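You operate a simulated robot arm through the tools that you are given. There is no shell and no other tool. Be economical: measure what you need, move in short steps, check, and stop when the job is done.

You run a simulated robot arm. Do the job below in one go: nothing can be reset, and whatever is moved stays where it is left.

## Task
Add 100 ml of blue dye to the pot and prime the line at deep.
Fine: bottle put back; black knob to that shade, then run the orange sample valve a few seconds and shut it. Set down upright: blue bottle.

The check looks at the end state, three seconds after you hand in, the way a careful person would. Anything else that was tipped, shoved, dropped, spilled or broken makes it a failure.

## Robot
A 6-joint arm with a two-finger parallel gripper, fixed in place. Base frame: the origin is at the foot of the arm, x ahead of it, y to its left, z up; the work surface is at about z = 800. Units: mm, degrees, N and s.
With the tool pointing down near the work surface it reaches from about 340 to 760 mm from the base axis. Its first joint turns from -66.0 to 66.0 degrees. Payload 2.45 kg.
The TCP is the grasp point between the finger pads, 24 mm short of the fingertips. In the tool frame z runs along the fingers and y along their closing line. Largest opening 68 mm; finger width 17, thickness 10; the body of the gripper, 40 by 70 mm, starts 41 mm behind the TCP.
Orientation is that of the tool frame in the base frame, as a unit quaternion [x, y, z, w]. With the fingers straight down and closing along the base's y, the tool's x points along the base's -x, its y along +y and its z along -z.

## Interface
- The arm moves only by the tool step_arm. Its argument "deltas" is a list that holds one entry, the list of rows, each a list of 7 numbers: the turn, a rotation vector about the base's x, y, z in units of 45 degrees (1.0 is 45 degrees), then the shift along the base's x, y, z in units of 300 mm (1.0 is 300 mm), then the finger opening in mm, from 0 to 68. In form: [[[wx, wy, wz, dx, dy, dz, claw], ...]]. A call has 1 to 20 rows; each row is the pose to reach, as a shift and turn from the pose commanded when the call began. A call with a number of a shift or a turn outside -1 to 1 is refused whole. Rows are played at 5 a second. More than 50 mm and 8.6 degrees between two rows, or a gripper value outside its range, and nothing of the call is played. A pose out of reach is approached as far as the arm can. The call stops where the force on the tool passes 40 N (or 10 N more than at its start, if that is more) or the arm is blocked; 0.2 s more then pass. The fingers move at their own pace (about 108 mm/s each) and stop on an object; they squeeze with about 44 N. The grip force told is the motor's: it shows also when the fingers shut on nothing. Time passes only in rows, and 0.2 s behind the last, so rows that repeat a pose let the fingers close. The reply holds the time, the measured pose of the TCP, the force on the tool along the base axes, the opening and the grip force, in the units named above and with some noise, with the torque about the TCP (base axes, N m) and any sound that the robot's microphone picked up, and new pictures: "show" is both (left out), scene, wrist or none.
- Cameras (640 x 400 px; columns grow to the right, rows downward): "scene" is fixed at [132.8, 395.4, 1469.5]; the picture's right is [-0.93, -0.38, 0.00], its down [-0.20, 0.49, -0.85] and it looks along [0.32, -0.78, -0.53] (base axes); focal length 214 px, centre (320, 200). "wrist" rides on the gripper at [84, 11, -75] in the tool frame; the picture's right is [-0.13, 0.99, 0.00], its down [-0.60, -0.08, -0.79] and it looks along [-0.79, -0.10, 0.61] (tool axes); focal length 251 px, centre (320, 200). There is no depth. A picture from a camera that has moved, and an enlarged one, comes with that camera's place and axes in the base frame and with its lens. The place of the scene camera against the robot may be out by one fixed shift of up to 18 mm in any direction.
- close_up(camera, box): a new picture of the part [left, top, right, bottom] of that camera's present view, enlarged. The clock stands still meanwhile.
- finish_job(): hands the job in; it is judged then, once.

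Work in short steps. Places have to be worked out from the pictures, the camera data and where the tool is seen: move nearer, look again, correct. Check each grasp and each placing, and mend what went wrong. You have 120 turns and 200 pictures in all, those below and enlarged ones among them. Open the gripper and draw the arm clear of the work before you hand the job in, unless the task says otherwise; then end with one line.

The tools are called after "Request:" by a JSON object that holds its "name" and its "arguments". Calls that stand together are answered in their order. step_arm: Moves the arm, as the interface text tells. Its arguments: {"type":"object","properties":{"deltas":{"type":"array"},"show":{"type":"string","enum":["both","scene","wrist","none"]}},"required":["deltas"]} The other tools are called the same way: close_up (camera, box) takes an enlarged picture of a part of a camera's view; finish_job () hands the job in.

At the start:

```text
time: 0.0
ee_pos: [493.4, -96.1, 1327.7]
tool_rot: [-0.001, 1.0, 0.0, 0.001]
ft_force: [-0.5, -0.1, 0.5]
moment: [0.03, -0.03, 0.0]
finger_gap: 68.0
grasp_force: 0.1
```

scene: 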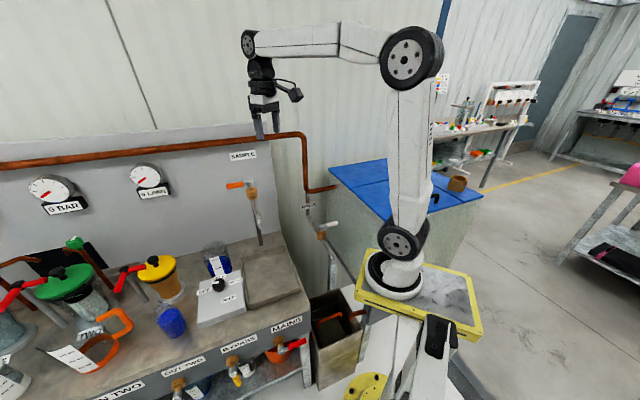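
wrist: 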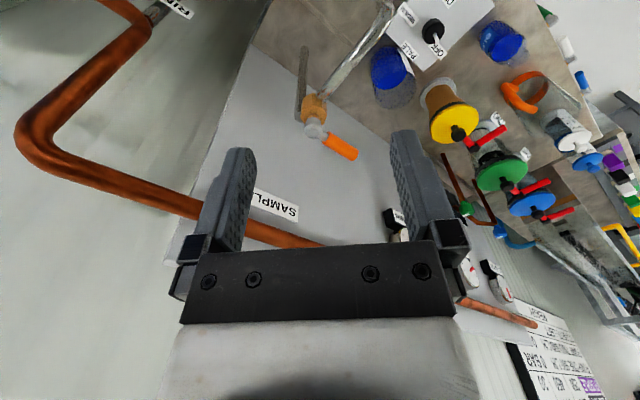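

The pictures show a bench with pots, bottles, a knob box and the sample valve. I'll look closer at the parts before moving.

Request:
{"name": "close_up", "arguments": {"camera": "scene", "box": [120, 220, 320, 345]}}

Request:
{"name": "close_up", "arguments": {"camera": "wrist", "box": [360, 0, 600, 150]}}

Request:
{"name": "close_up", "arguments": {"camera": "scene", "box": [0, 220, 200, 400]}}

Request:
{"name": "close_up", "arguments": {"camera": "wrist", "box": [480, 280, 640, 400]}}

```text
3.20 times, centred on (220, 282) of scene
camera zoom: at [132.8, 395.4, 1469.5], right [-0.93, -0.38, 0.0], down [-0.2, 0.49, -0.85], along [0.32, -0.78, -0.53], focal length 686 px, centre (640, -64)
```

zoom: 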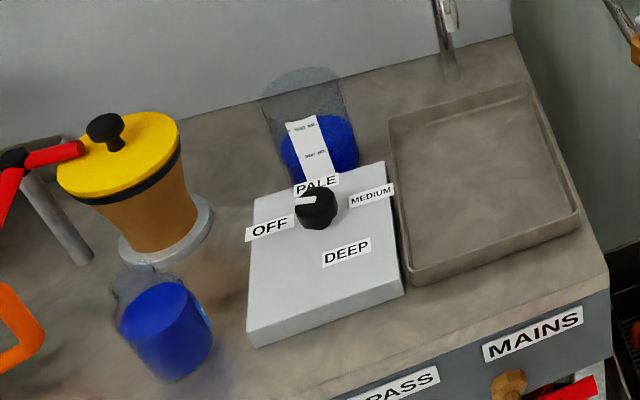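

```text
2.67 times, centred on (480, 75) of wrist
camera zoom: at [410.3, -84.6, 1402.2], right [0.13, 0.99, 0.0], down [0.6, -0.08, 0.79], along [0.79, -0.1, -0.61], focal length 670 px, centre (-107, 533)
```

zoom: 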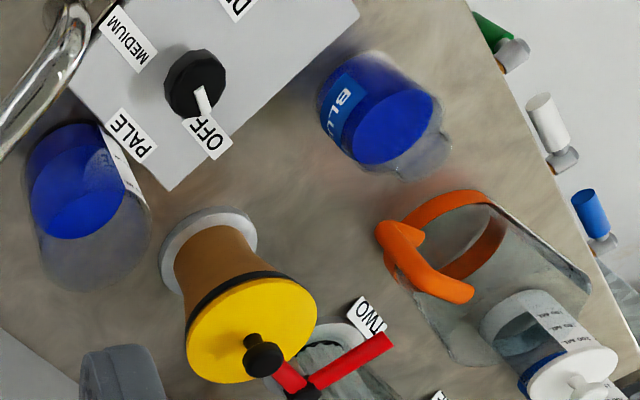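

```text
2.22 times, centred on (100, 310) of scene
camera zoom: at [132.8, 395.4, 1469.5], right [-0.93, -0.38, 0.0], down [-0.2, 0.49, -0.85], along [0.32, -0.78, -0.53], focal length 477 px, centre (809, -44)
```

zoom: 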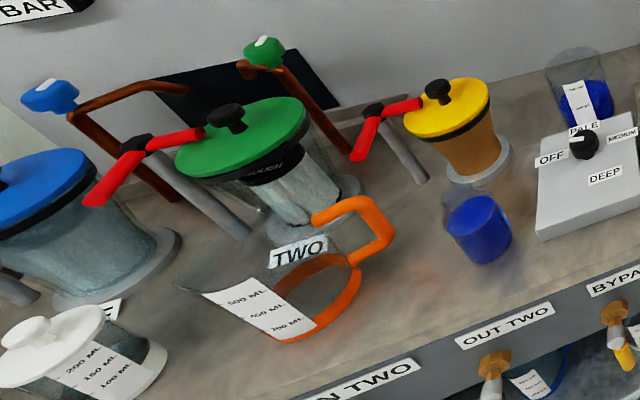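

```text
3.33 times, centred on (560, 340) of wrist
camera zoom: at [410.3, -84.6, 1402.2], right [0.13, 0.99, 0.0], down [0.6, -0.08, 0.79], along [0.79, -0.1, -0.61], focal length 838 px, centre (-480, -267)
```

zoom: 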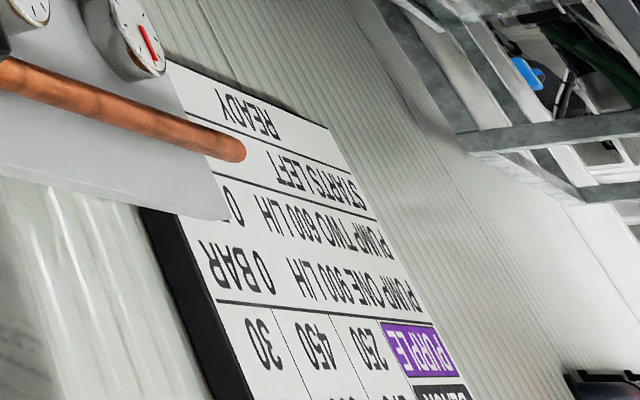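

I need to read the labels on the vessel behind the knob box and on the blue bottle to be sure which is the pot.

Request:
{"name": "close_up", "arguments": {"camera": "scene", "box": [190, 235, 250, 275]}}

Request:
{"name": "close_up", "arguments": {"camera": "wrist", "box": [360, 30, 420, 110]}}

Request:
{"name": "close_up", "arguments": {"camera": "wrist", "box": [470, 10, 540, 80]}}

Request:
{"name": "close_up", "arguments": {"camera": "scene", "box": [220, 140, 345, 260]}}

```text
10.00 times, centred on (220, 255) of scene
camera zoom: at [132.8, 395.4, 1469.5], right [-0.93, -0.38, 0.0], down [-0.2, 0.49, -0.85], along [0.32, -0.78, -0.53], focal length 2145 px, centre (1320, -350)
```

zoom: 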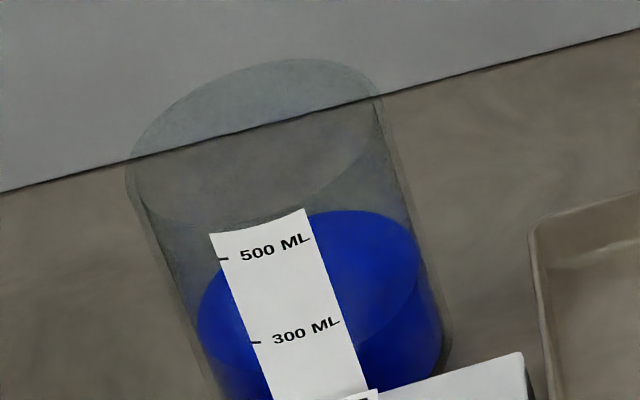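

```text
5.00 times, centred on (390, 70) of wrist
camera zoom: at [410.3, -84.6, 1402.2], right [0.13, 0.99, 0.0], down [0.6, -0.08, 0.79], along [0.79, -0.1, -0.61], focal length 1257 px, centre (-30, 850)
```

zoom: 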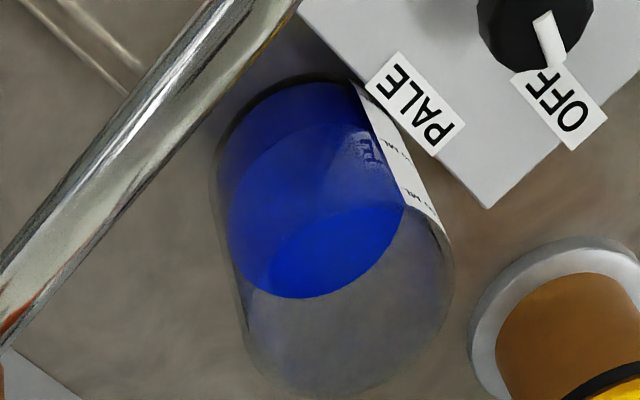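

```text
5.71 times, centred on (505, 45) of wrist
camera zoom: at [410.3, -84.6, 1402.2], right [0.13, 0.99, 0.0], down [0.6, -0.08, 0.79], along [0.79, -0.1, -0.61], focal length 1437 px, centre (-737, 1086)
```

zoom: 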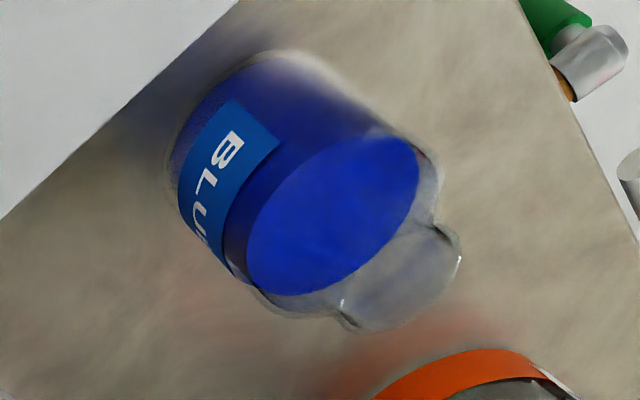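

```text
3.33 times, centred on (282, 200) of scene
camera zoom: at [132.8, 395.4, 1469.5], right [-0.93, -0.38, 0.0], down [-0.2, 0.49, -0.85], along [0.32, -0.78, -0.53], focal length 715 px, centre (445, 200)
```

zoom: 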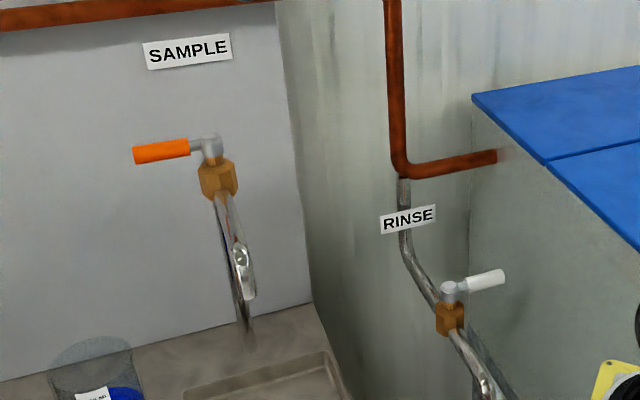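

The vessel behind the box (tape 500/300 ML, open top) is the dye pot and the bottle marked BLUE is in front. I'll go lower and to the left for a near view of both.

Request:
{"name": "step_arm", "arguments": {"deltas": [[[0, 0, 0, -0.02, 0.09, -0.1, 68], [0, 0, 0, -0.04, 0.18, -0.2, 68], [0, 0, 0, -0.06, 0.27, -0.3, 68], [0, 0, 0, -0.08, 0.36, -0.4, 68], [0, 0, 0, -0.1, 0.45, -0.5, 68], [0, 0, 0, -0.12, 0.54, -0.6, 68], [0, 0, 0, -0.14, 0.63, -0.7, 68], [0, 0, 0, -0.16, 0.7, -0.8, 68], [0, 0, 0, -0.16, 0.7, -0.8, 68]]], "show": "wrist"}}

```text
time: 2.0
ee_pos: [446.8, 115.5, 1088.7]
tool_rot: [0.0, 1.0, 0.0, 0.001]
ft_force: [-1.4, -0.1, 0.0]
moment: [0.02, -0.02, 0.03]
finger_gap: 67.9
grasp_force: 0.0
camera wrist: at [363.8, 125.7, 1161.7], right [0.13, 0.99, 0.0], down [0.6, -0.08, 0.79], along [0.79, -0.1, -0.61], focal length 251 px, centre (320, 200)
```

wrist: 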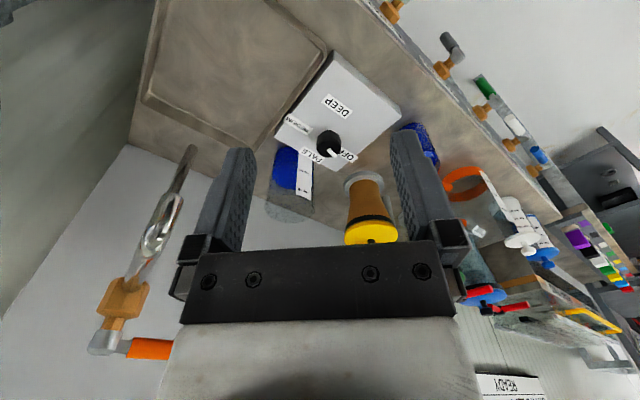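

The camera sees things upside down here. I'll pitch the tool forward 45° and go lower so the camera looks about horizontally at bottle and pot.

Request:
{"name": "step_arm", "arguments": {"deltas": [[[0, -0.17, 0, 0, 0.03, -0.08, 68], [0, -0.34, 0, 0, 0.06, -0.16, 68], [0, -0.51, 0, 0, 0.09, -0.24, 68], [0, -0.68, 0, 0, 0.12, -0.32, 68], [0, -0.85, 0, 0, 0.15, -0.4, 68], [0, -1.0, 0, 0, 0.18, -0.46, 68], [0, -1.0, 0, 0, 0.18, -0.46, 68]]], "show": "both"}}

```text
time: 3.6
ee_pos: [445.1, 169.2, 948.5]
tool_rot: [-0.001, 0.923, -0.002, 0.384]
ft_force: [0.5, 0.8, -0.2]
moment: [-0.01, -0.03, -0.06]
finger_gap: 68.0
grasp_force: 0.1
out of reach, approached as far as the arm can: row 4
camera wrist: at [333.4, 179.2, 942.5], right [0.09, 0.99, 0.09], down [-0.14, -0.08, 0.99], along [0.99, -0.1, 0.13], focal length 251 px, centre (320, 200)
```

scene: 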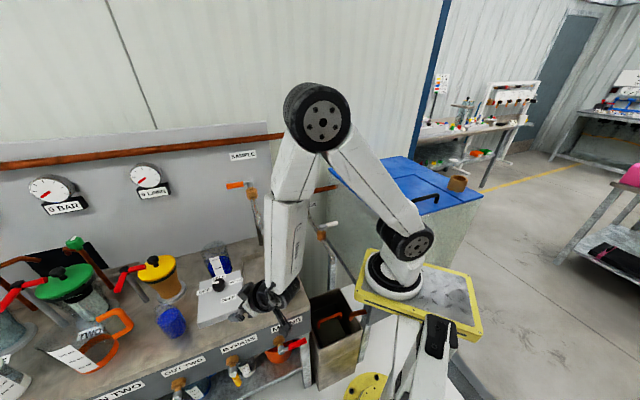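
wrist: 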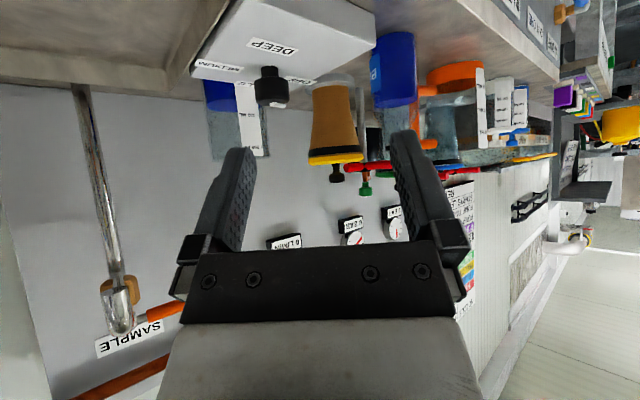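

Good view. I'll enlarge bottle and pot to get sizes and liquid levels.

Request:
{"name": "close_up", "arguments": {"camera": "wrist", "box": [340, 10, 480, 120]}}

Request:
{"name": "close_up", "arguments": {"camera": "wrist", "box": [190, 50, 310, 180]}}

Request:
{"name": "close_up", "arguments": {"camera": "wrist", "box": [430, 160, 500, 340]}}

```text
3.64 times, centred on (410, 65) of wrist
camera zoom: at [333.4, 179.2, 942.5], right [0.09, 0.99, 0.09], down [-0.14, -0.08, 0.99], along [0.99, -0.1, 0.13], focal length 914 px, centre (-7, 691)
```

zoom: 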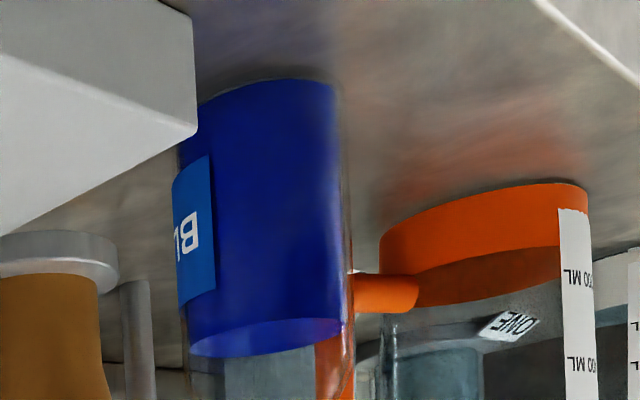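

```text
3.08 times, centred on (250, 115) of wrist
camera zoom: at [333.4, 179.2, 942.5], right [0.09, 0.99, 0.09], down [-0.14, -0.08, 0.99], along [0.99, -0.1, 0.13], focal length 774 px, centre (535, 462)
```

zoom: 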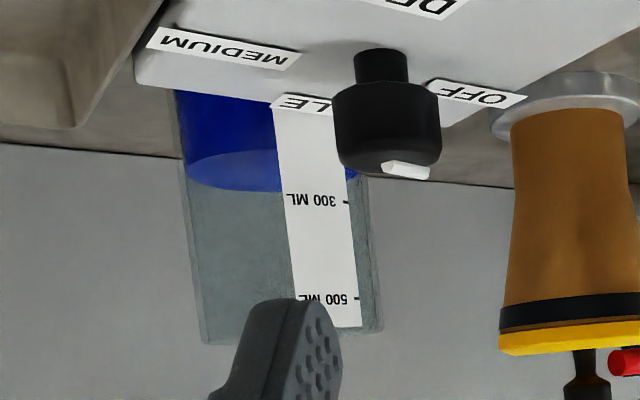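

```text
2.22 times, centred on (465, 250) of wrist
camera zoom: at [333.4, 179.2, 942.5], right [0.09, 0.99, 0.09], down [-0.14, -0.08, 0.99], along [0.99, -0.1, 0.13], focal length 559 px, centre (-2, 89)
```

zoom: 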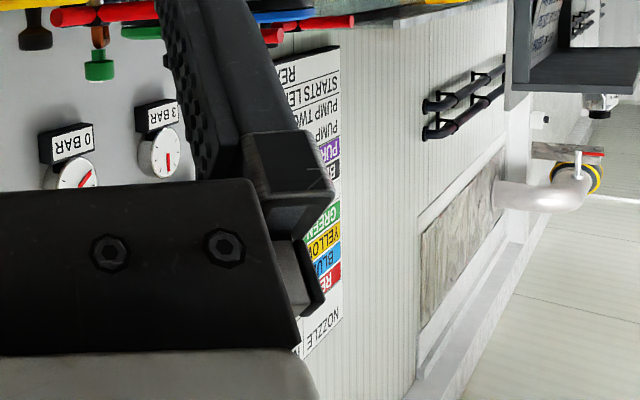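

Pot holds about 200 ml now, so the target is the 300 mark; the bottle is about 58–60 mm wide. I shift left so the bottle shows between the fingers, to see its neck.

Request:
{"name": "step_arm", "arguments": {"deltas": [[[0, 0, 0, 0, 0.12, 0, 68], [0, 0, 0, 0, 0.24, 0, 68], [0, 0, 0, 0, 0.3, 0.05, 68], [0, 0, 0, 0, 0.3, 0.05, 68]]], "show": "wrist"}}

Request:
{"name": "close_up", "arguments": {"camera": "wrist", "box": [250, 0, 410, 240]}}

```text
time: 4.6
ee_pos: [446.2, 259.6, 963.8]
tool_rot: [-0.001, 0.923, 0.0, 0.384]
ft_force: [-1.1, -0.1, 0.6]
moment: [0.01, 0.02, -0.01]
finger_gap: 68.0
grasp_force: 0.1
camera wrist: at [333.6, 269.9, 957.5], right [0.09, 0.99, 0.09], down [-0.14, -0.08, 0.99], along [0.99, -0.1, 0.13], focal length 251 px, centre (320, 200)
```

wrist: 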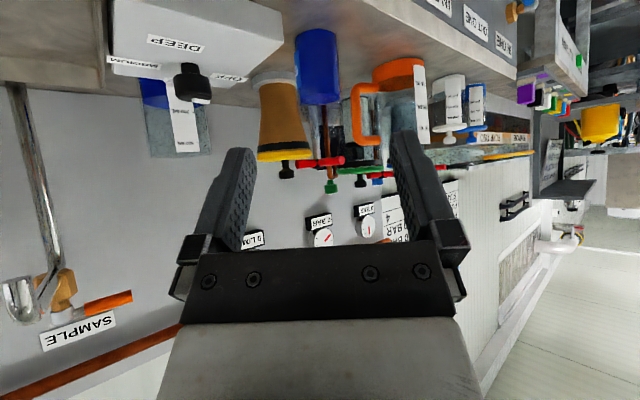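

```text
1.67 times, centred on (330, 120) of wrist
camera zoom: at [333.6, 269.9, 957.5], right [0.09, 0.99, 0.09], down [-0.14, -0.08, 0.99], along [0.99, -0.1, 0.13], focal length 419 px, centre (303, 333)
```

zoom: 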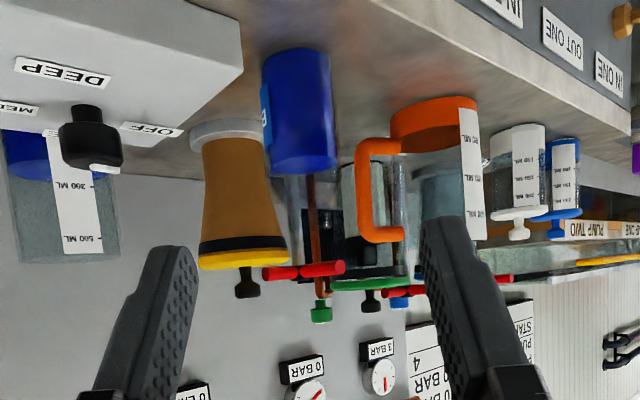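

The glass neck is hard to see; enlarge more.

Request:
{"name": "close_up", "arguments": {"camera": "wrist", "box": [275, 20, 365, 150]}}

Request:
{"name": "close_up", "arguments": {"camera": "scene", "box": [145, 290, 200, 345]}}

```text
3.08 times, centred on (320, 85) of wrist
camera zoom: at [333.6, 269.9, 957.5], right [0.09, 0.99, 0.09], down [-0.14, -0.08, 0.99], along [0.99, -0.1, 0.13], focal length 774 px, centre (320, 554)
```

zoom: 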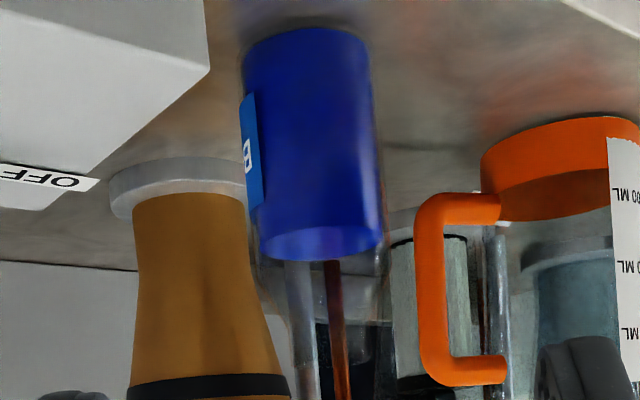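

```text
7.27 times, centred on (172, 318) of scene
camera zoom: at [132.8, 395.4, 1469.5], right [-0.93, -0.38, 0.0], down [-0.2, 0.49, -0.85], along [0.32, -0.78, -0.53], focal length 1560 px, centre (1393, -654)
```

zoom: 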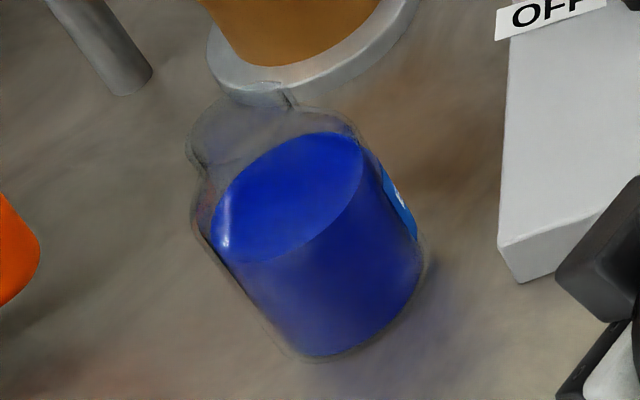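

Bottle: axis about (667, 250), liquid top z≈872, shoulder ≈900. I'll approach at 45° tilt, first to about (575, 250, 885), then look.

Request:
{"name": "step_arm", "arguments": {"deltas": [[[0, 0, 0, 0.1, -0.01, -0.06, 68], [0, 0, 0, 0.2, -0.02, -0.12, 68], [0, 0, 0, 0.3, -0.03, -0.18, 68], [0, 0, 0, 0.4, -0.032, -0.24, 68], [0, 0, 0, 0.43, -0.032, -0.263, 68], [0, 0, 0, 0.43, -0.032, -0.263, 68]]], "show": "both"}}

Request:
{"name": "close_up", "arguments": {"camera": "wrist", "box": [220, 0, 420, 240]}}

```text
time: 6.0
ee_pos: [575.0, 248.6, 885.6]
tool_rot: [-0.001, 0.923, 0.0, 0.384]
ft_force: [0.2, 0.8, -0.6]
moment: [-0.01, -0.01, 0.01]
finger_gap: 67.9
grasp_force: 0.1
camera wrist: at [462.6, 260.3, 878.8], right [0.09, 0.99, 0.09], down [-0.14, -0.08, 0.99], along [0.99, -0.1, 0.13], focal length 251 px, centre (320, 200)
```

scene: 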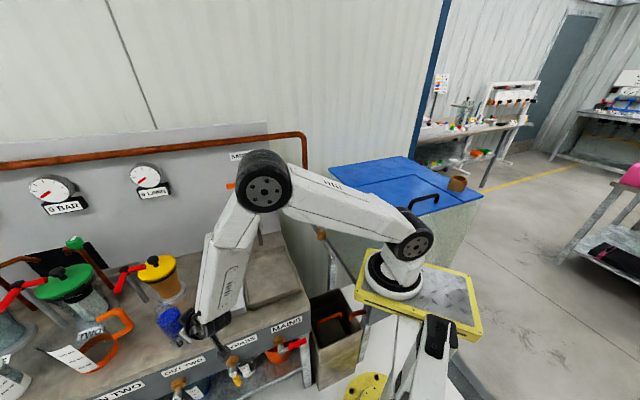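
wrist: 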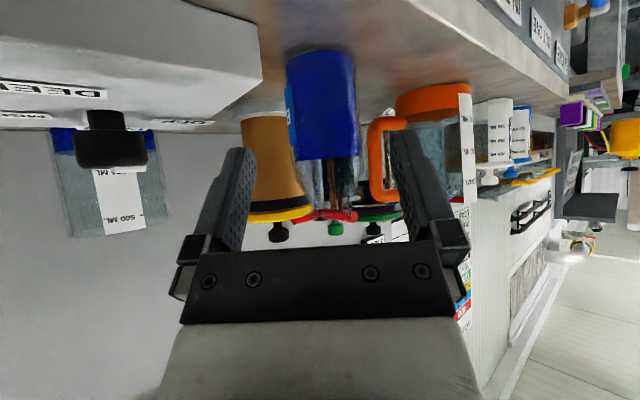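

```text
1.67 times, centred on (320, 120) of wrist
camera zoom: at [462.6, 260.3, 878.8], right [0.09, 0.99, 0.09], down [-0.14, -0.08, 0.99], along [0.99, -0.1, 0.13], focal length 419 px, centre (320, 333)
```

zoom: 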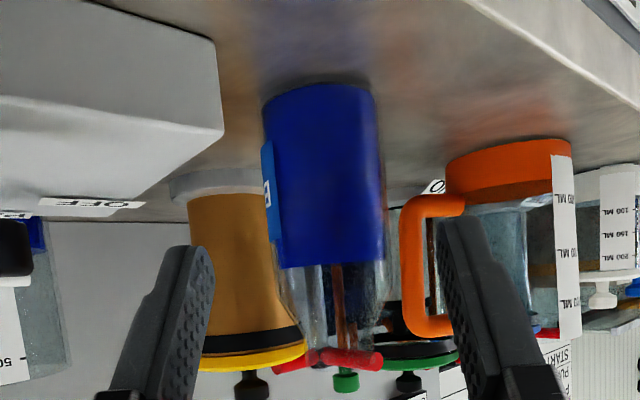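

Bottle centred at y≈249, diameter ≈56. I move in to straddle its near half, then check.

Request:
{"name": "step_arm", "arguments": {"deltas": [[[0, 0, 0, 0.06, 0.002, -0.04, 68], [0, 0, 0, 0.12, 0.002, -0.052, 68], [0, 0, 0, 0.18, 0.002, -0.052, 68], [0, 0, 0, 0.22, 0.002, -0.052, 68], [0, 0, 0, 0.22, 0.002, -0.052, 68]]], "show": "both"}}

Request:
{"name": "close_up", "arguments": {"camera": "wrist", "box": [200, 40, 440, 260]}}

Request:
{"name": "close_up", "arguments": {"camera": "scene", "box": [140, 270, 240, 350]}}

```text
time: 7.2
ee_pos: [641.6, 249.8, 869.8]
tool_rot: [-0.001, 0.923, 0.001, 0.384]
ft_force: [-0.2, 0.0, 0.3]
moment: [-0.01, 0.02, 0.02]
finger_gap: 68.0
grasp_force: 0.1
camera wrist: at [529.1, 261.0, 863.0], right [0.09, 0.99, 0.09], down [-0.14, -0.08, 0.99], along [0.99, -0.1, 0.13], focal length 251 px, centre (320, 200)
```

scene: 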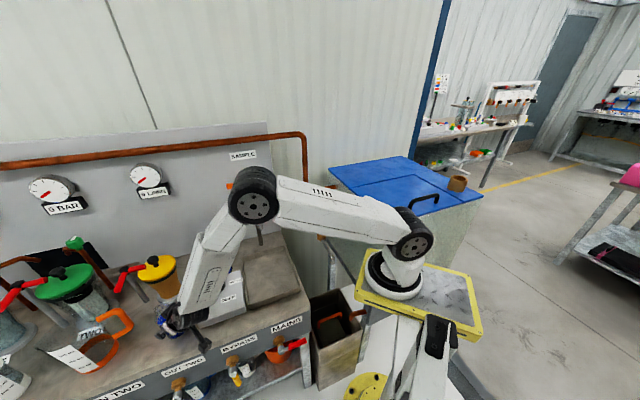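
wrist: 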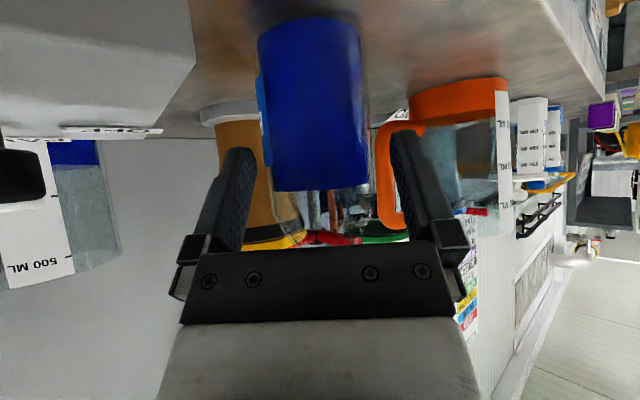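

```text
1.82 times, centred on (320, 150) of wrist
camera zoom: at [529.1, 261.0, 863.0], right [0.09, 0.99, 0.09], down [-0.14, -0.08, 0.99], along [0.99, -0.1, 0.13], focal length 457 px, centre (320, 291)
```

zoom: 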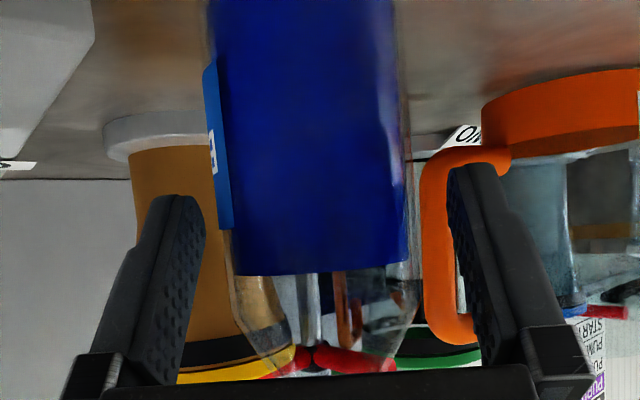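

```text
5.00 times, centred on (190, 310) of scene
camera zoom: at [132.8, 395.4, 1469.5], right [-0.93, -0.38, 0.0], down [-0.2, 0.49, -0.85], along [0.32, -0.78, -0.53], focal length 1072 px, centre (970, -350)
```

zoom: 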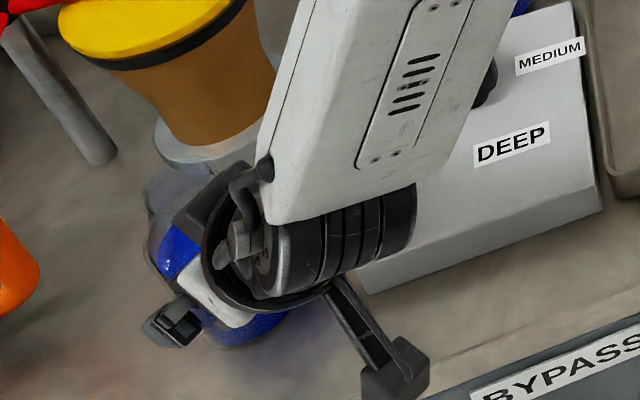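

Fingers are on both sides, bottle centred within 2 mm. I move in the last 18 mm, slightly lower, and close.

Request:
{"name": "step_arm", "arguments": {"deltas": [[[0, 0, 0, 0.03, -0.003, -0.025, 68], [0, 0, 0, 0.06, -0.003, -0.025, 68], [0, 0, 0, 0.06, -0.003, -0.025, 68], [0, 0, 0, 0.06, -0.003, -0.025, 50], [0, 0, 0, 0.06, -0.003, -0.025, 50], [0, 0, 0, 0.06, -0.003, -0.025, 40], [0, 0, 0, 0.06, -0.003, -0.025, 40]]], "show": "both"}}

```text
time: 8.8
ee_pos: [658.7, 248.9, 861.3]
tool_rot: [-0.001, 0.924, 0.0, 0.383]
ft_force: [0.1, -0.5, 0.1]
moment: [0.02, 0.0, 0.0]
finger_gap: 54.8
grasp_force: 43.5
camera wrist: at [547.2, 259.9, 855.6], right [0.09, 0.99, 0.09], down [-0.14, -0.08, 0.99], along [0.99, -0.1, 0.13], focal length 251 px, centre (320, 200)
```

scene: 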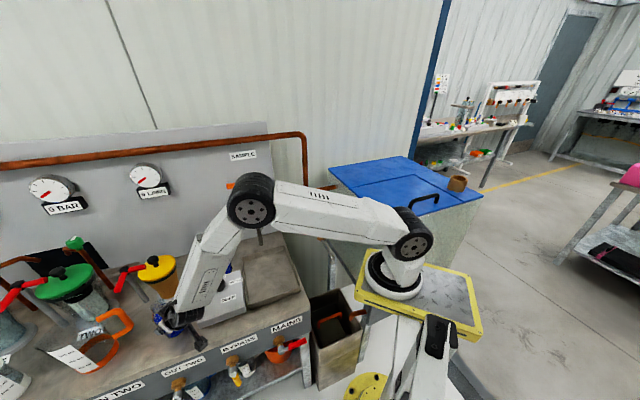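
wrist: 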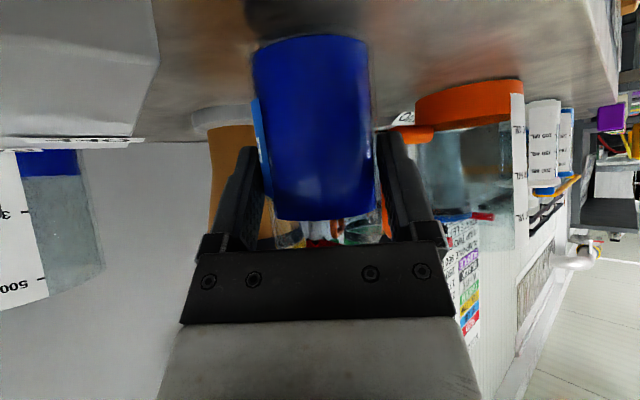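

Held (gap 54.8 mm, full grip force). Lift straight up and read the weight.

Request:
{"name": "step_arm", "arguments": {"deltas": [[[0, 0, 0, 0, 0, 0.05, 40], [0, 0, 0, 0, 0, 0.15, 40], [0, 0, 0, 0, 0, 0.3, 40], [0, 0, 0, 0, 0, 0.45, 40], [0, 0, 0, 0, 0, 0.55, 40], [0, 0, 0, 0, 0, 0.55, 40], [0, 0, 0, 0, 0, 0.55, 40]]], "show": "both"}}

Request:
{"name": "close_up", "arguments": {"camera": "wrist", "box": [220, 0, 420, 260]}}

Request:
{"name": "close_up", "arguments": {"camera": "wrist", "box": [0, 0, 260, 200]}}

Request:
{"name": "close_up", "arguments": {"camera": "scene", "box": [130, 230, 230, 330]}}

```text
time: 10.4
ee_pos: [658.8, 249.5, 1027.4]
tool_rot: [-0.001, 0.923, 0.0, 0.384]
ft_force: [0.1, -0.6, -2.2]
moment: [-0.03, 0.03, 0.01]
finger_gap: 54.7
grasp_force: 44.2
camera wrist: at [547.5, 260.1, 1020.8], right [0.09, 0.99, 0.09], down [-0.14, -0.08, 0.99], along [0.99, -0.1, 0.13], focal length 251 px, centre (320, 200)
```

scene: 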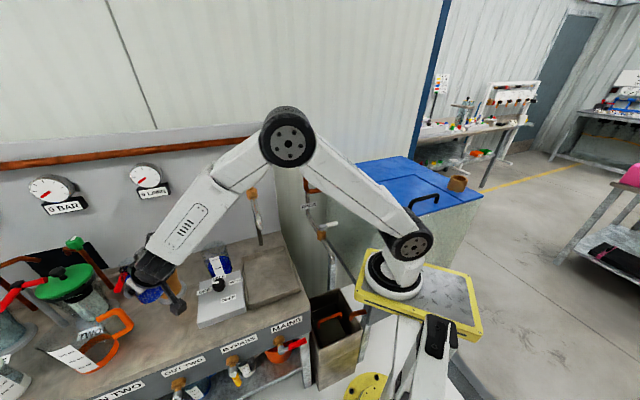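
wrist: 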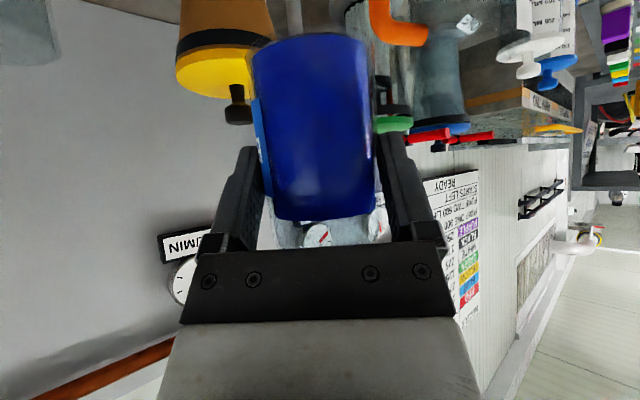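

```text
1.54 times, centred on (320, 130) of wrist
camera zoom: at [547.5, 260.1, 1020.8], right [0.09, 0.99, 0.09], down [-0.14, -0.08, 0.99], along [0.99, -0.1, 0.13], focal length 387 px, centre (320, 308)
```

zoom: 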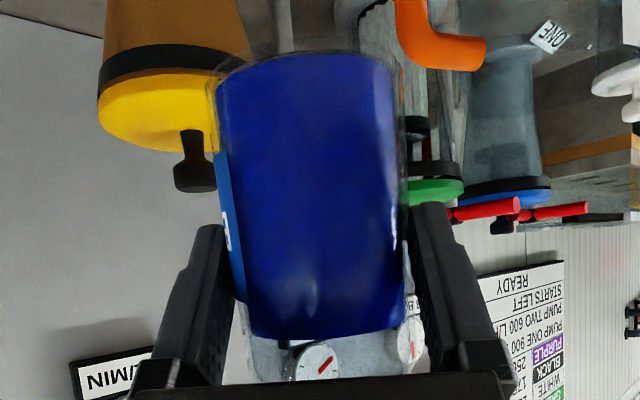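

```text
2.00 times, centred on (130, 100) of wrist
camera zoom: at [547.5, 260.1, 1020.8], right [0.09, 0.99, 0.09], down [-0.14, -0.08, 0.99], along [0.99, -0.1, 0.13], focal length 503 px, centre (700, 400)
```

zoom: 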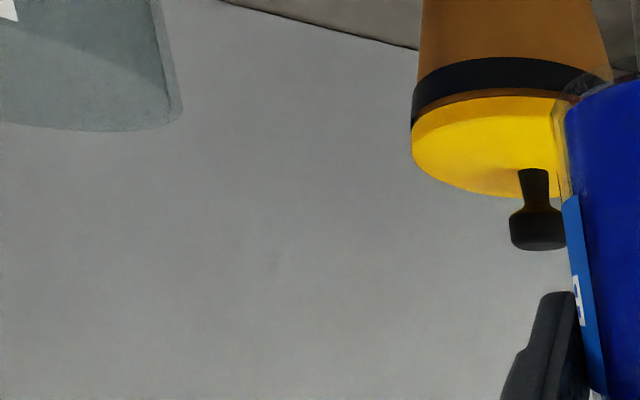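

```text
4.00 times, centred on (180, 280) of scene
camera zoom: at [132.8, 395.4, 1469.5], right [-0.93, -0.38, 0.0], down [-0.2, 0.49, -0.85], along [0.32, -0.78, -0.53], focal length 858 px, centre (880, -120)
```

zoom: 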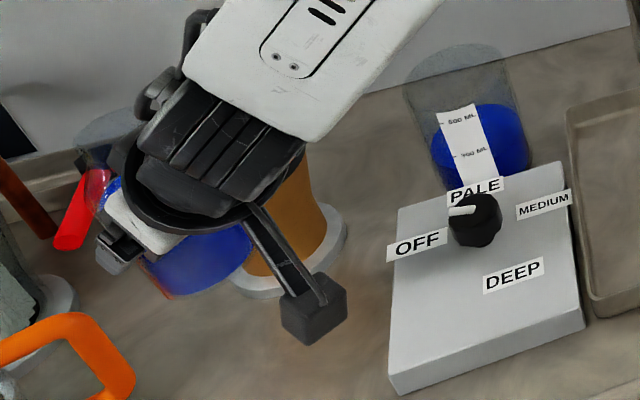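

Bottle held, about 2.2 N. The yellow-lid hopper (lid near (760,155), top ≈960) is close to the pour place, so I go up to z≈1045 and over to y≈130 before moving further, then look at the pot again.

Request:
{"name": "step_arm", "arguments": {"deltas": [[[0, 0, 0, 0, -0.03, 0.06, 40], [0, 0, 0, 0, -0.13, 0.06, 40], [0, 0, 0, 0, -0.24, 0.06, 40], [0, 0, 0, 0, -0.34, 0.06, 40], [0, 0, 0, 0, -0.4, 0.06, 40], [0, 0, 0, 0, -0.4, 0.06, 40], [0, 0, 0, 0, -0.4, 0.06, 40]]], "show": "both"}}

Request:
{"name": "close_up", "arguments": {"camera": "wrist", "box": [50, 0, 270, 170]}}

Request:
{"name": "close_up", "arguments": {"camera": "scene", "box": [170, 130, 310, 300]}}

```text
time: 12.0
ee_pos: [658.4, 128.4, 1044.5]
tool_rot: [-0.001, 0.923, 0.001, 0.384]
ft_force: [0.9, 0.1, -1.5]
moment: [-0.03, 0.04, -0.02]
finger_gap: 54.9
grasp_force: 43.9
camera wrist: at [547.4, 139.8, 1039.3], right [0.09, 0.99, 0.09], down [-0.14, -0.08, 0.99], along [0.99, -0.1, 0.13], focal length 251 px, centre (320, 200)
```

scene: 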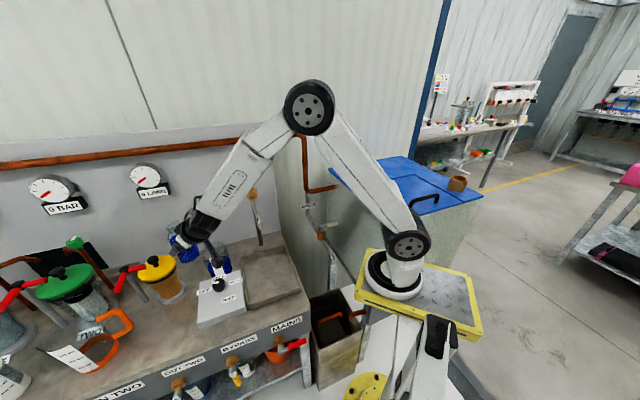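
wrist: 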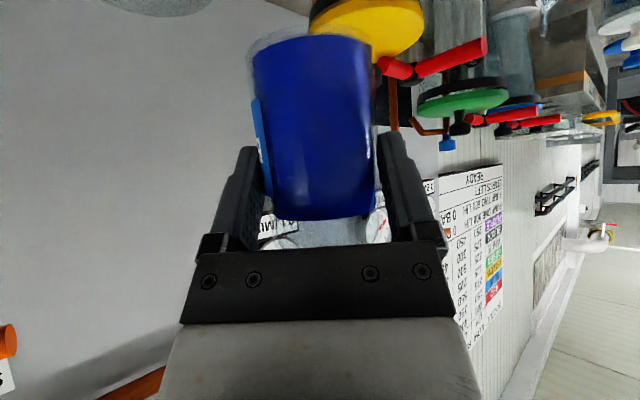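

```text
2.35 times, centred on (160, 85) of wrist
camera zoom: at [547.4, 139.8, 1039.3], right [0.09, 0.99, 0.09], down [-0.14, -0.08, 0.99], along [0.99, -0.1, 0.13], focal length 592 px, centre (696, 471)
```

zoom: 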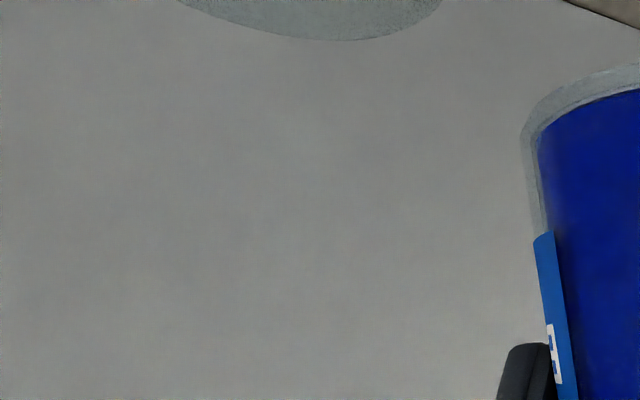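

```text
2.35 times, centred on (240, 215) of scene
camera zoom: at [132.8, 395.4, 1469.5], right [-0.93, -0.38, 0.0], down [-0.2, 0.49, -0.85], along [0.32, -0.78, -0.53], focal length 505 px, centre (508, 165)
```

zoom: 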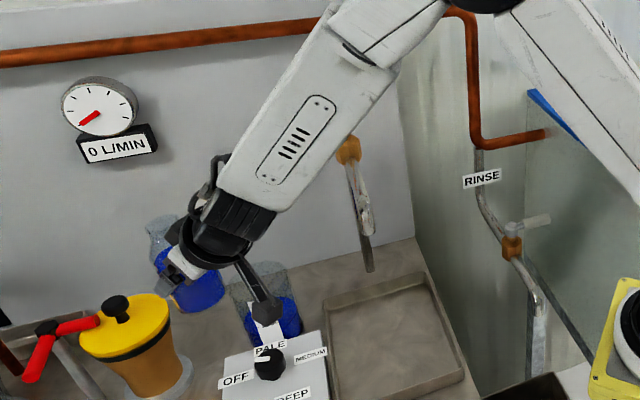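

Pot centre about (706, 31), rim z≈925. I bring the bottle to just beside/above the pot and tilt 45° toward −y (no flow expected yet), keeping it above the yellow lid.

Request:
{"name": "step_arm", "arguments": {"deltas": [[[0, 0, 0, 0.07, -0.06, 0, 40], [0, 0, 0, 0.133, -0.117, 0, 40], [0.15, 0, 0, 0.133, -0.117, 0, 40], [0.3, 0, 0, 0.133, -0.117, 0, 40], [0.45, 0, 0, 0.133, -0.117, 0, 40], [0.6, 0, 0, 0.133, -0.117, 0, 40], [0.75, 0, 0, 0.133, -0.117, 0, 40], [0.9, 0, 0, 0.133, -0.117, 0, 40], [1.0, 0, 0, 0.133, -0.117, 0, 40], [1.0, 0, 0, 0.133, -0.117, 0, 40]]], "show": "both"}}

Request:
{"name": "close_up", "arguments": {"camera": "scene", "box": [160, 200, 280, 300]}}

```text
time: 14.2
ee_pos: [697.8, 95.9, 1045.4]
tool_rot: [0.145, 0.853, 0.354, 0.355]
ft_force: [-0.1, 0.7, -2.8]
moment: [0.01, 0.04, 0.02]
finger_gap: 54.5
grasp_force: 44.1
out of reach, approached as far as the arm can: row 4
camera wrist: at [587.2, 105.9, 1048.4], right [0.09, 0.64, 0.77], down [-0.14, -0.75, 0.64], along [0.99, -0.16, 0.02], focal length 251 px, centre (320, 200)
```

scene: 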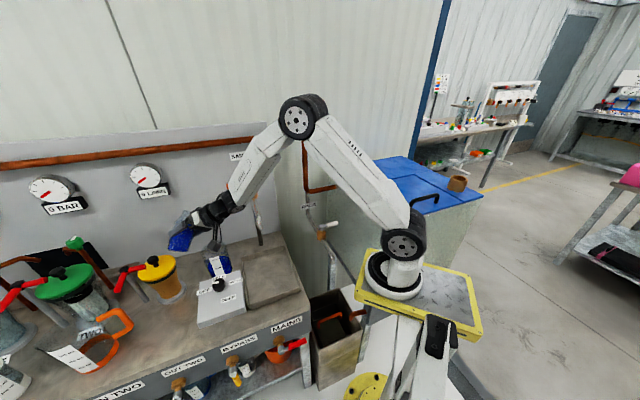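
wrist: 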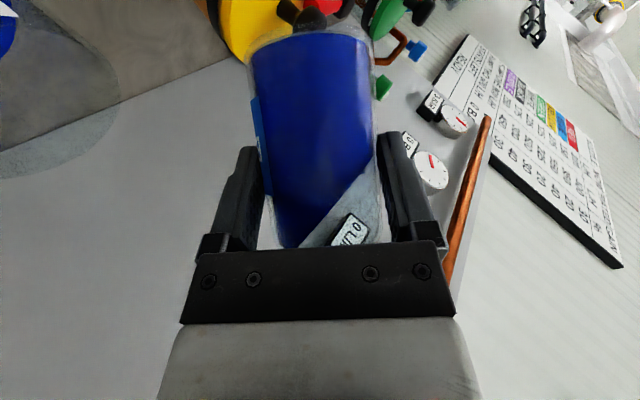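

```text
4.00 times, centred on (220, 250) of scene
camera zoom: at [132.8, 395.4, 1469.5], right [-0.93, -0.38, 0.0], down [-0.2, 0.49, -0.85], along [0.32, -0.78, -0.53], focal length 858 px, centre (720, 0)
```

zoom: 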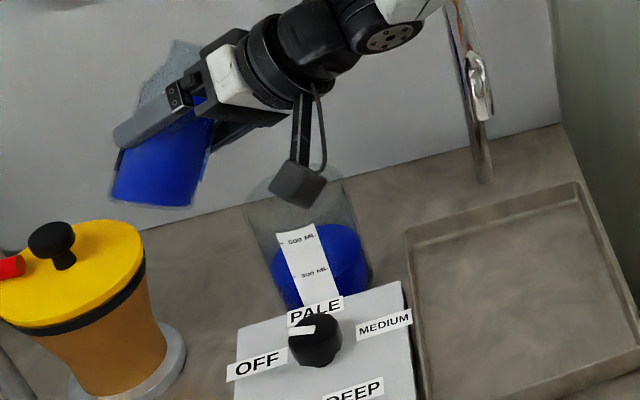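

Works well; the liquid still inside and the pot rim checks out near (706, 31). Tilt on to 60°, and lower slightly.

Request:
{"name": "step_arm", "arguments": {"deltas": [[[0.11, 0, 0, 0, 0.003, -0.015, 40], [0.22, 0, 0, 0, 0.006, -0.03, 40], [0.333, 0, 0, 0, 0.009, -0.045, 40], [0.333, 0, 0, 0, 0.009, -0.045, 40], [0.333, 0, 0, 0, 0.009, -0.045, 40]]], "show": "both"}}

Request:
{"name": "close_up", "arguments": {"camera": "scene", "box": [160, 200, 280, 300]}}

```text
time: 15.4
ee_pos: [698.4, 95.8, 1031.7]
tool_rot: [0.191, 0.799, 0.462, 0.332]
ft_force: [-0.4, -0.7, -2.2]
moment: [0.03, 0.03, -0.01]
finger_gap: 54.8
grasp_force: 43.9
camera wrist: at [586.6, 107.2, 1037.6], right [0.09, 0.42, 0.9], down [-0.14, -0.89, 0.43], along [0.99, -0.16, -0.02], focal length 251 px, centre (320, 200)
```

scene: 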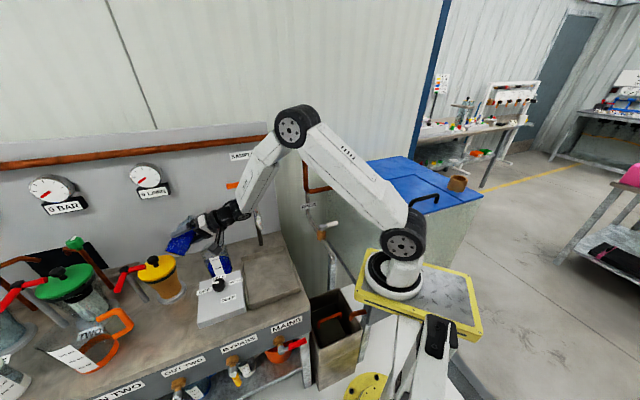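
wrist: 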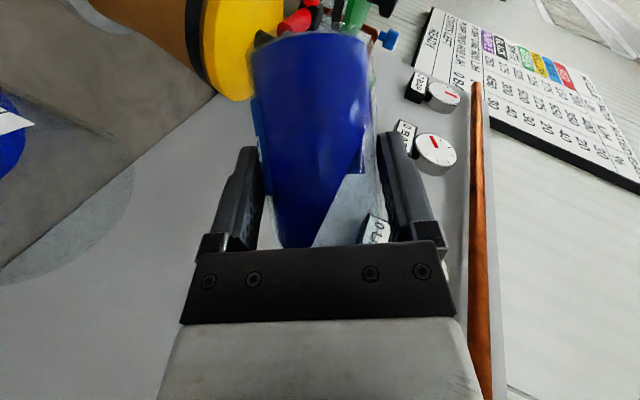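

```text
4.00 times, centred on (220, 250) of scene
camera zoom: at [132.8, 395.4, 1469.5], right [-0.93, -0.38, 0.0], down [-0.2, 0.49, -0.85], along [0.32, -0.78, -0.53], focal length 858 px, centre (720, 0)
```

zoom: 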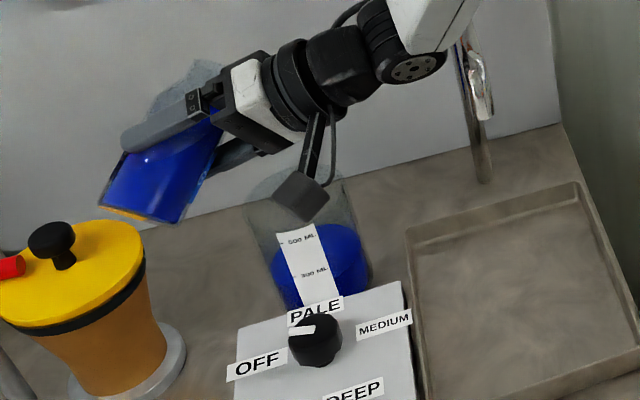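

No flow yet; pot unchanged. Tilt in small steps: +6°, and brief hold.

Request:
{"name": "step_arm", "arguments": {"deltas": [[[0.07, 0, 0, 0, 0.006, 0, 40], [0.133, 0, 0, 0, 0.012, 0, 40], [0.133, 0, 0, 0, 0.012, 0, 40]]], "show": "wrist"}}

Request:
{"name": "close_up", "arguments": {"camera": "scene", "box": [160, 200, 280, 300]}}

```text
time: 16.2
ee_pos: [698.7, 99.9, 1034.0]
tool_rot: [0.209, 0.774, 0.503, 0.322]
ft_force: [-0.2, 0.5, -1.8]
moment: [0.01, 0.01, -0.01]
finger_gap: 54.9
grasp_force: 44.1
camera wrist: at [586.8, 110.3, 1038.9], right [0.09, 0.32, 0.94], down [-0.14, -0.93, 0.33], along [0.99, -0.16, -0.04], focal length 251 px, centre (320, 200)
```

wrist: 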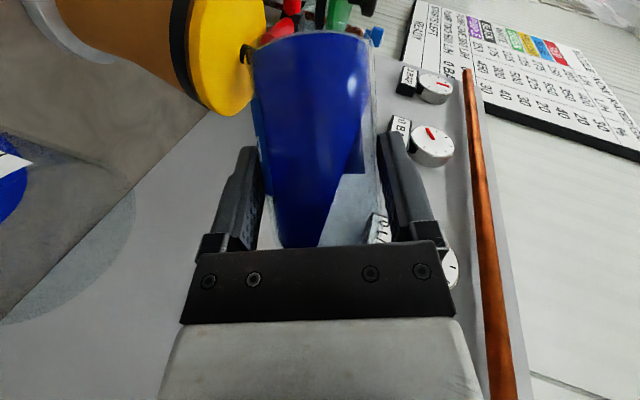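

```text
4.00 times, centred on (220, 250) of scene
camera zoom: at [132.8, 395.4, 1469.5], right [-0.93, -0.38, 0.0], down [-0.2, 0.49, -0.85], along [0.32, -0.78, -0.53], focal length 858 px, centre (720, 0)
```

zoom: 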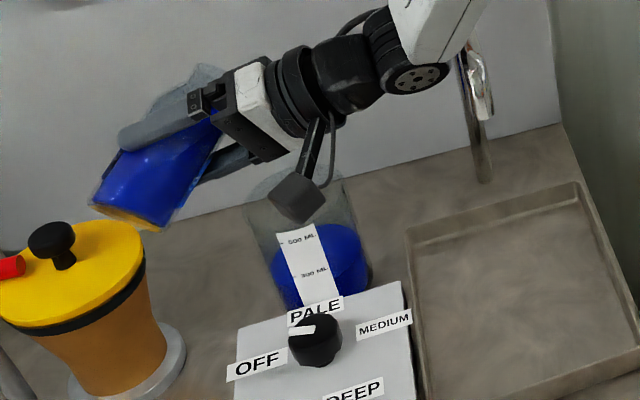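

Still no flow; another +5°.

Request:
{"name": "step_arm", "arguments": {"deltas": [[[0.06, 0, 0, 0, 0.0, 0, 40], [0.11, 0, 0, 0, 0.0, 0, 40], [0.11, 0, 0, 0, 0.0, 0, 40]]], "show": "none"}}

Request:
{"name": "close_up", "arguments": {"camera": "scene", "box": [160, 200, 280, 300]}}

```text
time: 17.0
ee_pos: [698.8, 100.5, 1031.3]
tool_rot: [0.222, 0.752, 0.537, 0.313]
ft_force: [-0.6, -0.3, -1.7]
moment: [0.02, 0.0, 0.0]
finger_gap: 54.5
grasp_force: 43.8
```

```text
4.00 times, centred on (220, 250) of scene
camera zoom: at [132.8, 395.4, 1469.5], right [-0.93, -0.38, 0.0], down [-0.2, 0.49, -0.85], along [0.32, -0.78, -0.53], focal length 858 px, centre (720, 0)
```

zoom: 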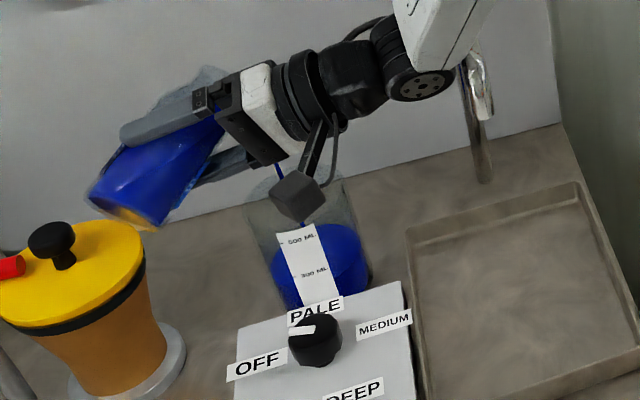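

A thin stream has started and falls inside the pot. Hold and watch.

Request:
{"name": "step_arm", "arguments": {"deltas": [[[0, 0, 0, 0, 0, 0, 40], [0, 0, 0, 0, 0, 0, 40], [0, 0, 0, 0, 0, 0, 40]]], "show": "none"}}

Request:
{"name": "close_up", "arguments": {"camera": "scene", "box": [200, 225, 260, 285]}}

```text
time: 17.8
ee_pos: [698.2, 99.0, 1032.8]
tool_rot: [0.223, 0.752, 0.536, 0.313]
ft_force: [0.3, 0.5, -1.9]
moment: [-0.03, 0.05, 0.0]
finger_gap: 54.6
grasp_force: 43.8
```

```text
6.67 times, centred on (230, 255) of scene
camera zoom: at [132.8, 395.4, 1469.5], right [-0.93, -0.38, 0.0], down [-0.2, 0.49, -0.85], along [0.32, -0.78, -0.53], focal length 1430 px, centre (920, -167)
```

zoom: 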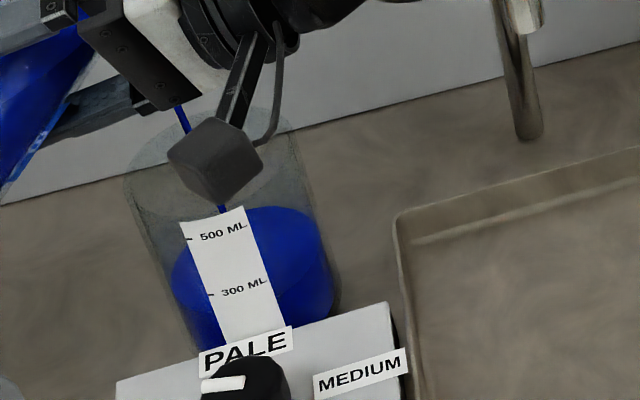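

Stream falls well inside. Level barely changed; hold longer with the same fixed zoom for measuring (start: far edge of the surface at row 211; 100 ml ≈ 40 px).

Request:
{"name": "step_arm", "arguments": {"deltas": [[[0, 0, 0, 0, 0, 0, 40], [0, 0, 0, 0, 0, 0, 40], [0, 0, 0, 0, 0, 0, 40], [0, 0, 0, 0, 0, 0, 40], [0, 0, 0, 0, 0, 0, 40]]], "show": "none"}}

Request:
{"name": "close_up", "arguments": {"camera": "scene", "box": [190, 235, 250, 275]}}

```text
time: 19.0
ee_pos: [698.6, 100.2, 1031.9]
tool_rot: [0.222, 0.752, 0.536, 0.313]
ft_force: [-0.1, 0.2, -1.6]
moment: [0.0, 0.01, 0.02]
finger_gap: 54.8
grasp_force: 43.8
```

```text
10.00 times, centred on (220, 255) of scene
camera zoom: at [132.8, 395.4, 1469.5], right [-0.93, -0.38, 0.0], down [-0.2, 0.49, -0.85], along [0.32, -0.78, -0.53], focal length 2145 px, centre (1320, -350)
```

zoom: 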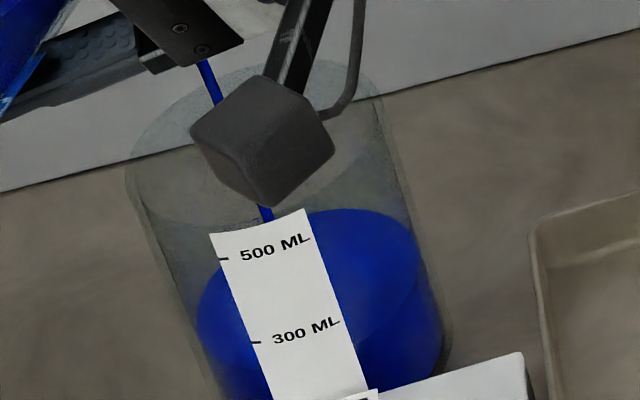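

About 5–8 ml in. Increase tilt 4° to speed up.

Request:
{"name": "step_arm", "arguments": {"deltas": [[[0.09, 0, 0, 0, 0.004, 0, 40], [0.09, 0, 0, 0, 0.004, 0, 40], [0.09, 0, 0, 0, 0.004, 0, 40], [0.09, 0, 0, 0, 0.004, 0, 40], [0.09, 0, 0, 0, 0.004, 0, 40]]], "show": "none"}}

Request:
{"name": "close_up", "arguments": {"camera": "scene", "box": [190, 235, 250, 275]}}

```text
time: 20.2
ee_pos: [698.9, 102.2, 1031.8]
tool_rot: [0.232, 0.733, 0.562, 0.305]
ft_force: [-0.1, 0.0, -1.9]
moment: [0.02, 0.03, -0.01]
finger_gap: 54.6
grasp_force: 44.1
```

```text
10.00 times, centred on (220, 255) of scene
camera zoom: at [132.8, 395.4, 1469.5], right [-0.93, -0.38, 0.0], down [-0.2, 0.49, -0.85], along [0.32, -0.78, -0.53], focal length 2145 px, centre (1320, -350)
```

zoom: 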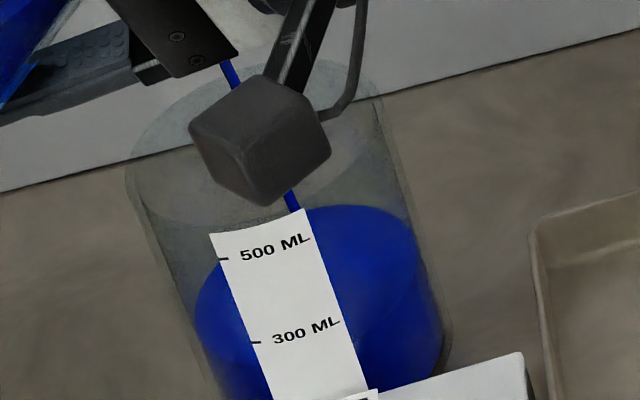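

Far edge ~205 (≈15 ml). Stream near pot centre; continue with a bit more tilt and shift 4 mm back.

Request:
{"name": "step_arm", "arguments": {"deltas": [[[0.07, 0, 0, 0, 0.013, 0, 40], [0.07, 0, 0, 0, 0.013, 0, 40], [0.07, 0, 0, 0, 0.013, 0, 40], [0.07, 0, 0, 0, 0.013, 0, 40], [0.07, 0, 0, 0, 0.013, 0, 40], [0.07, 0, 0, 0, 0.013, 0, 40], [0.07, 0, 0, 0, 0.013, 0, 40]]], "show": "none"}}

Request:
{"name": "close_up", "arguments": {"camera": "scene", "box": [190, 235, 250, 275]}}

```text
time: 21.8
ee_pos: [698.5, 105.6, 1031.6]
tool_rot: [0.242, 0.717, 0.582, 0.298]
ft_force: [0.0, 0.5, -1.8]
moment: [-0.02, 0.01, 0.0]
finger_gap: 54.7
grasp_force: 43.8
```

```text
10.00 times, centred on (220, 255) of scene
camera zoom: at [132.8, 395.4, 1469.5], right [-0.93, -0.38, 0.0], down [-0.2, 0.49, -0.85], along [0.32, -0.78, -0.53], focal length 2145 px, centre (1320, -350)
```

zoom: 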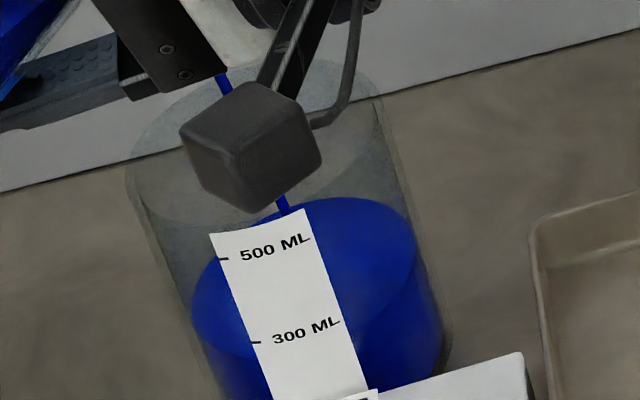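

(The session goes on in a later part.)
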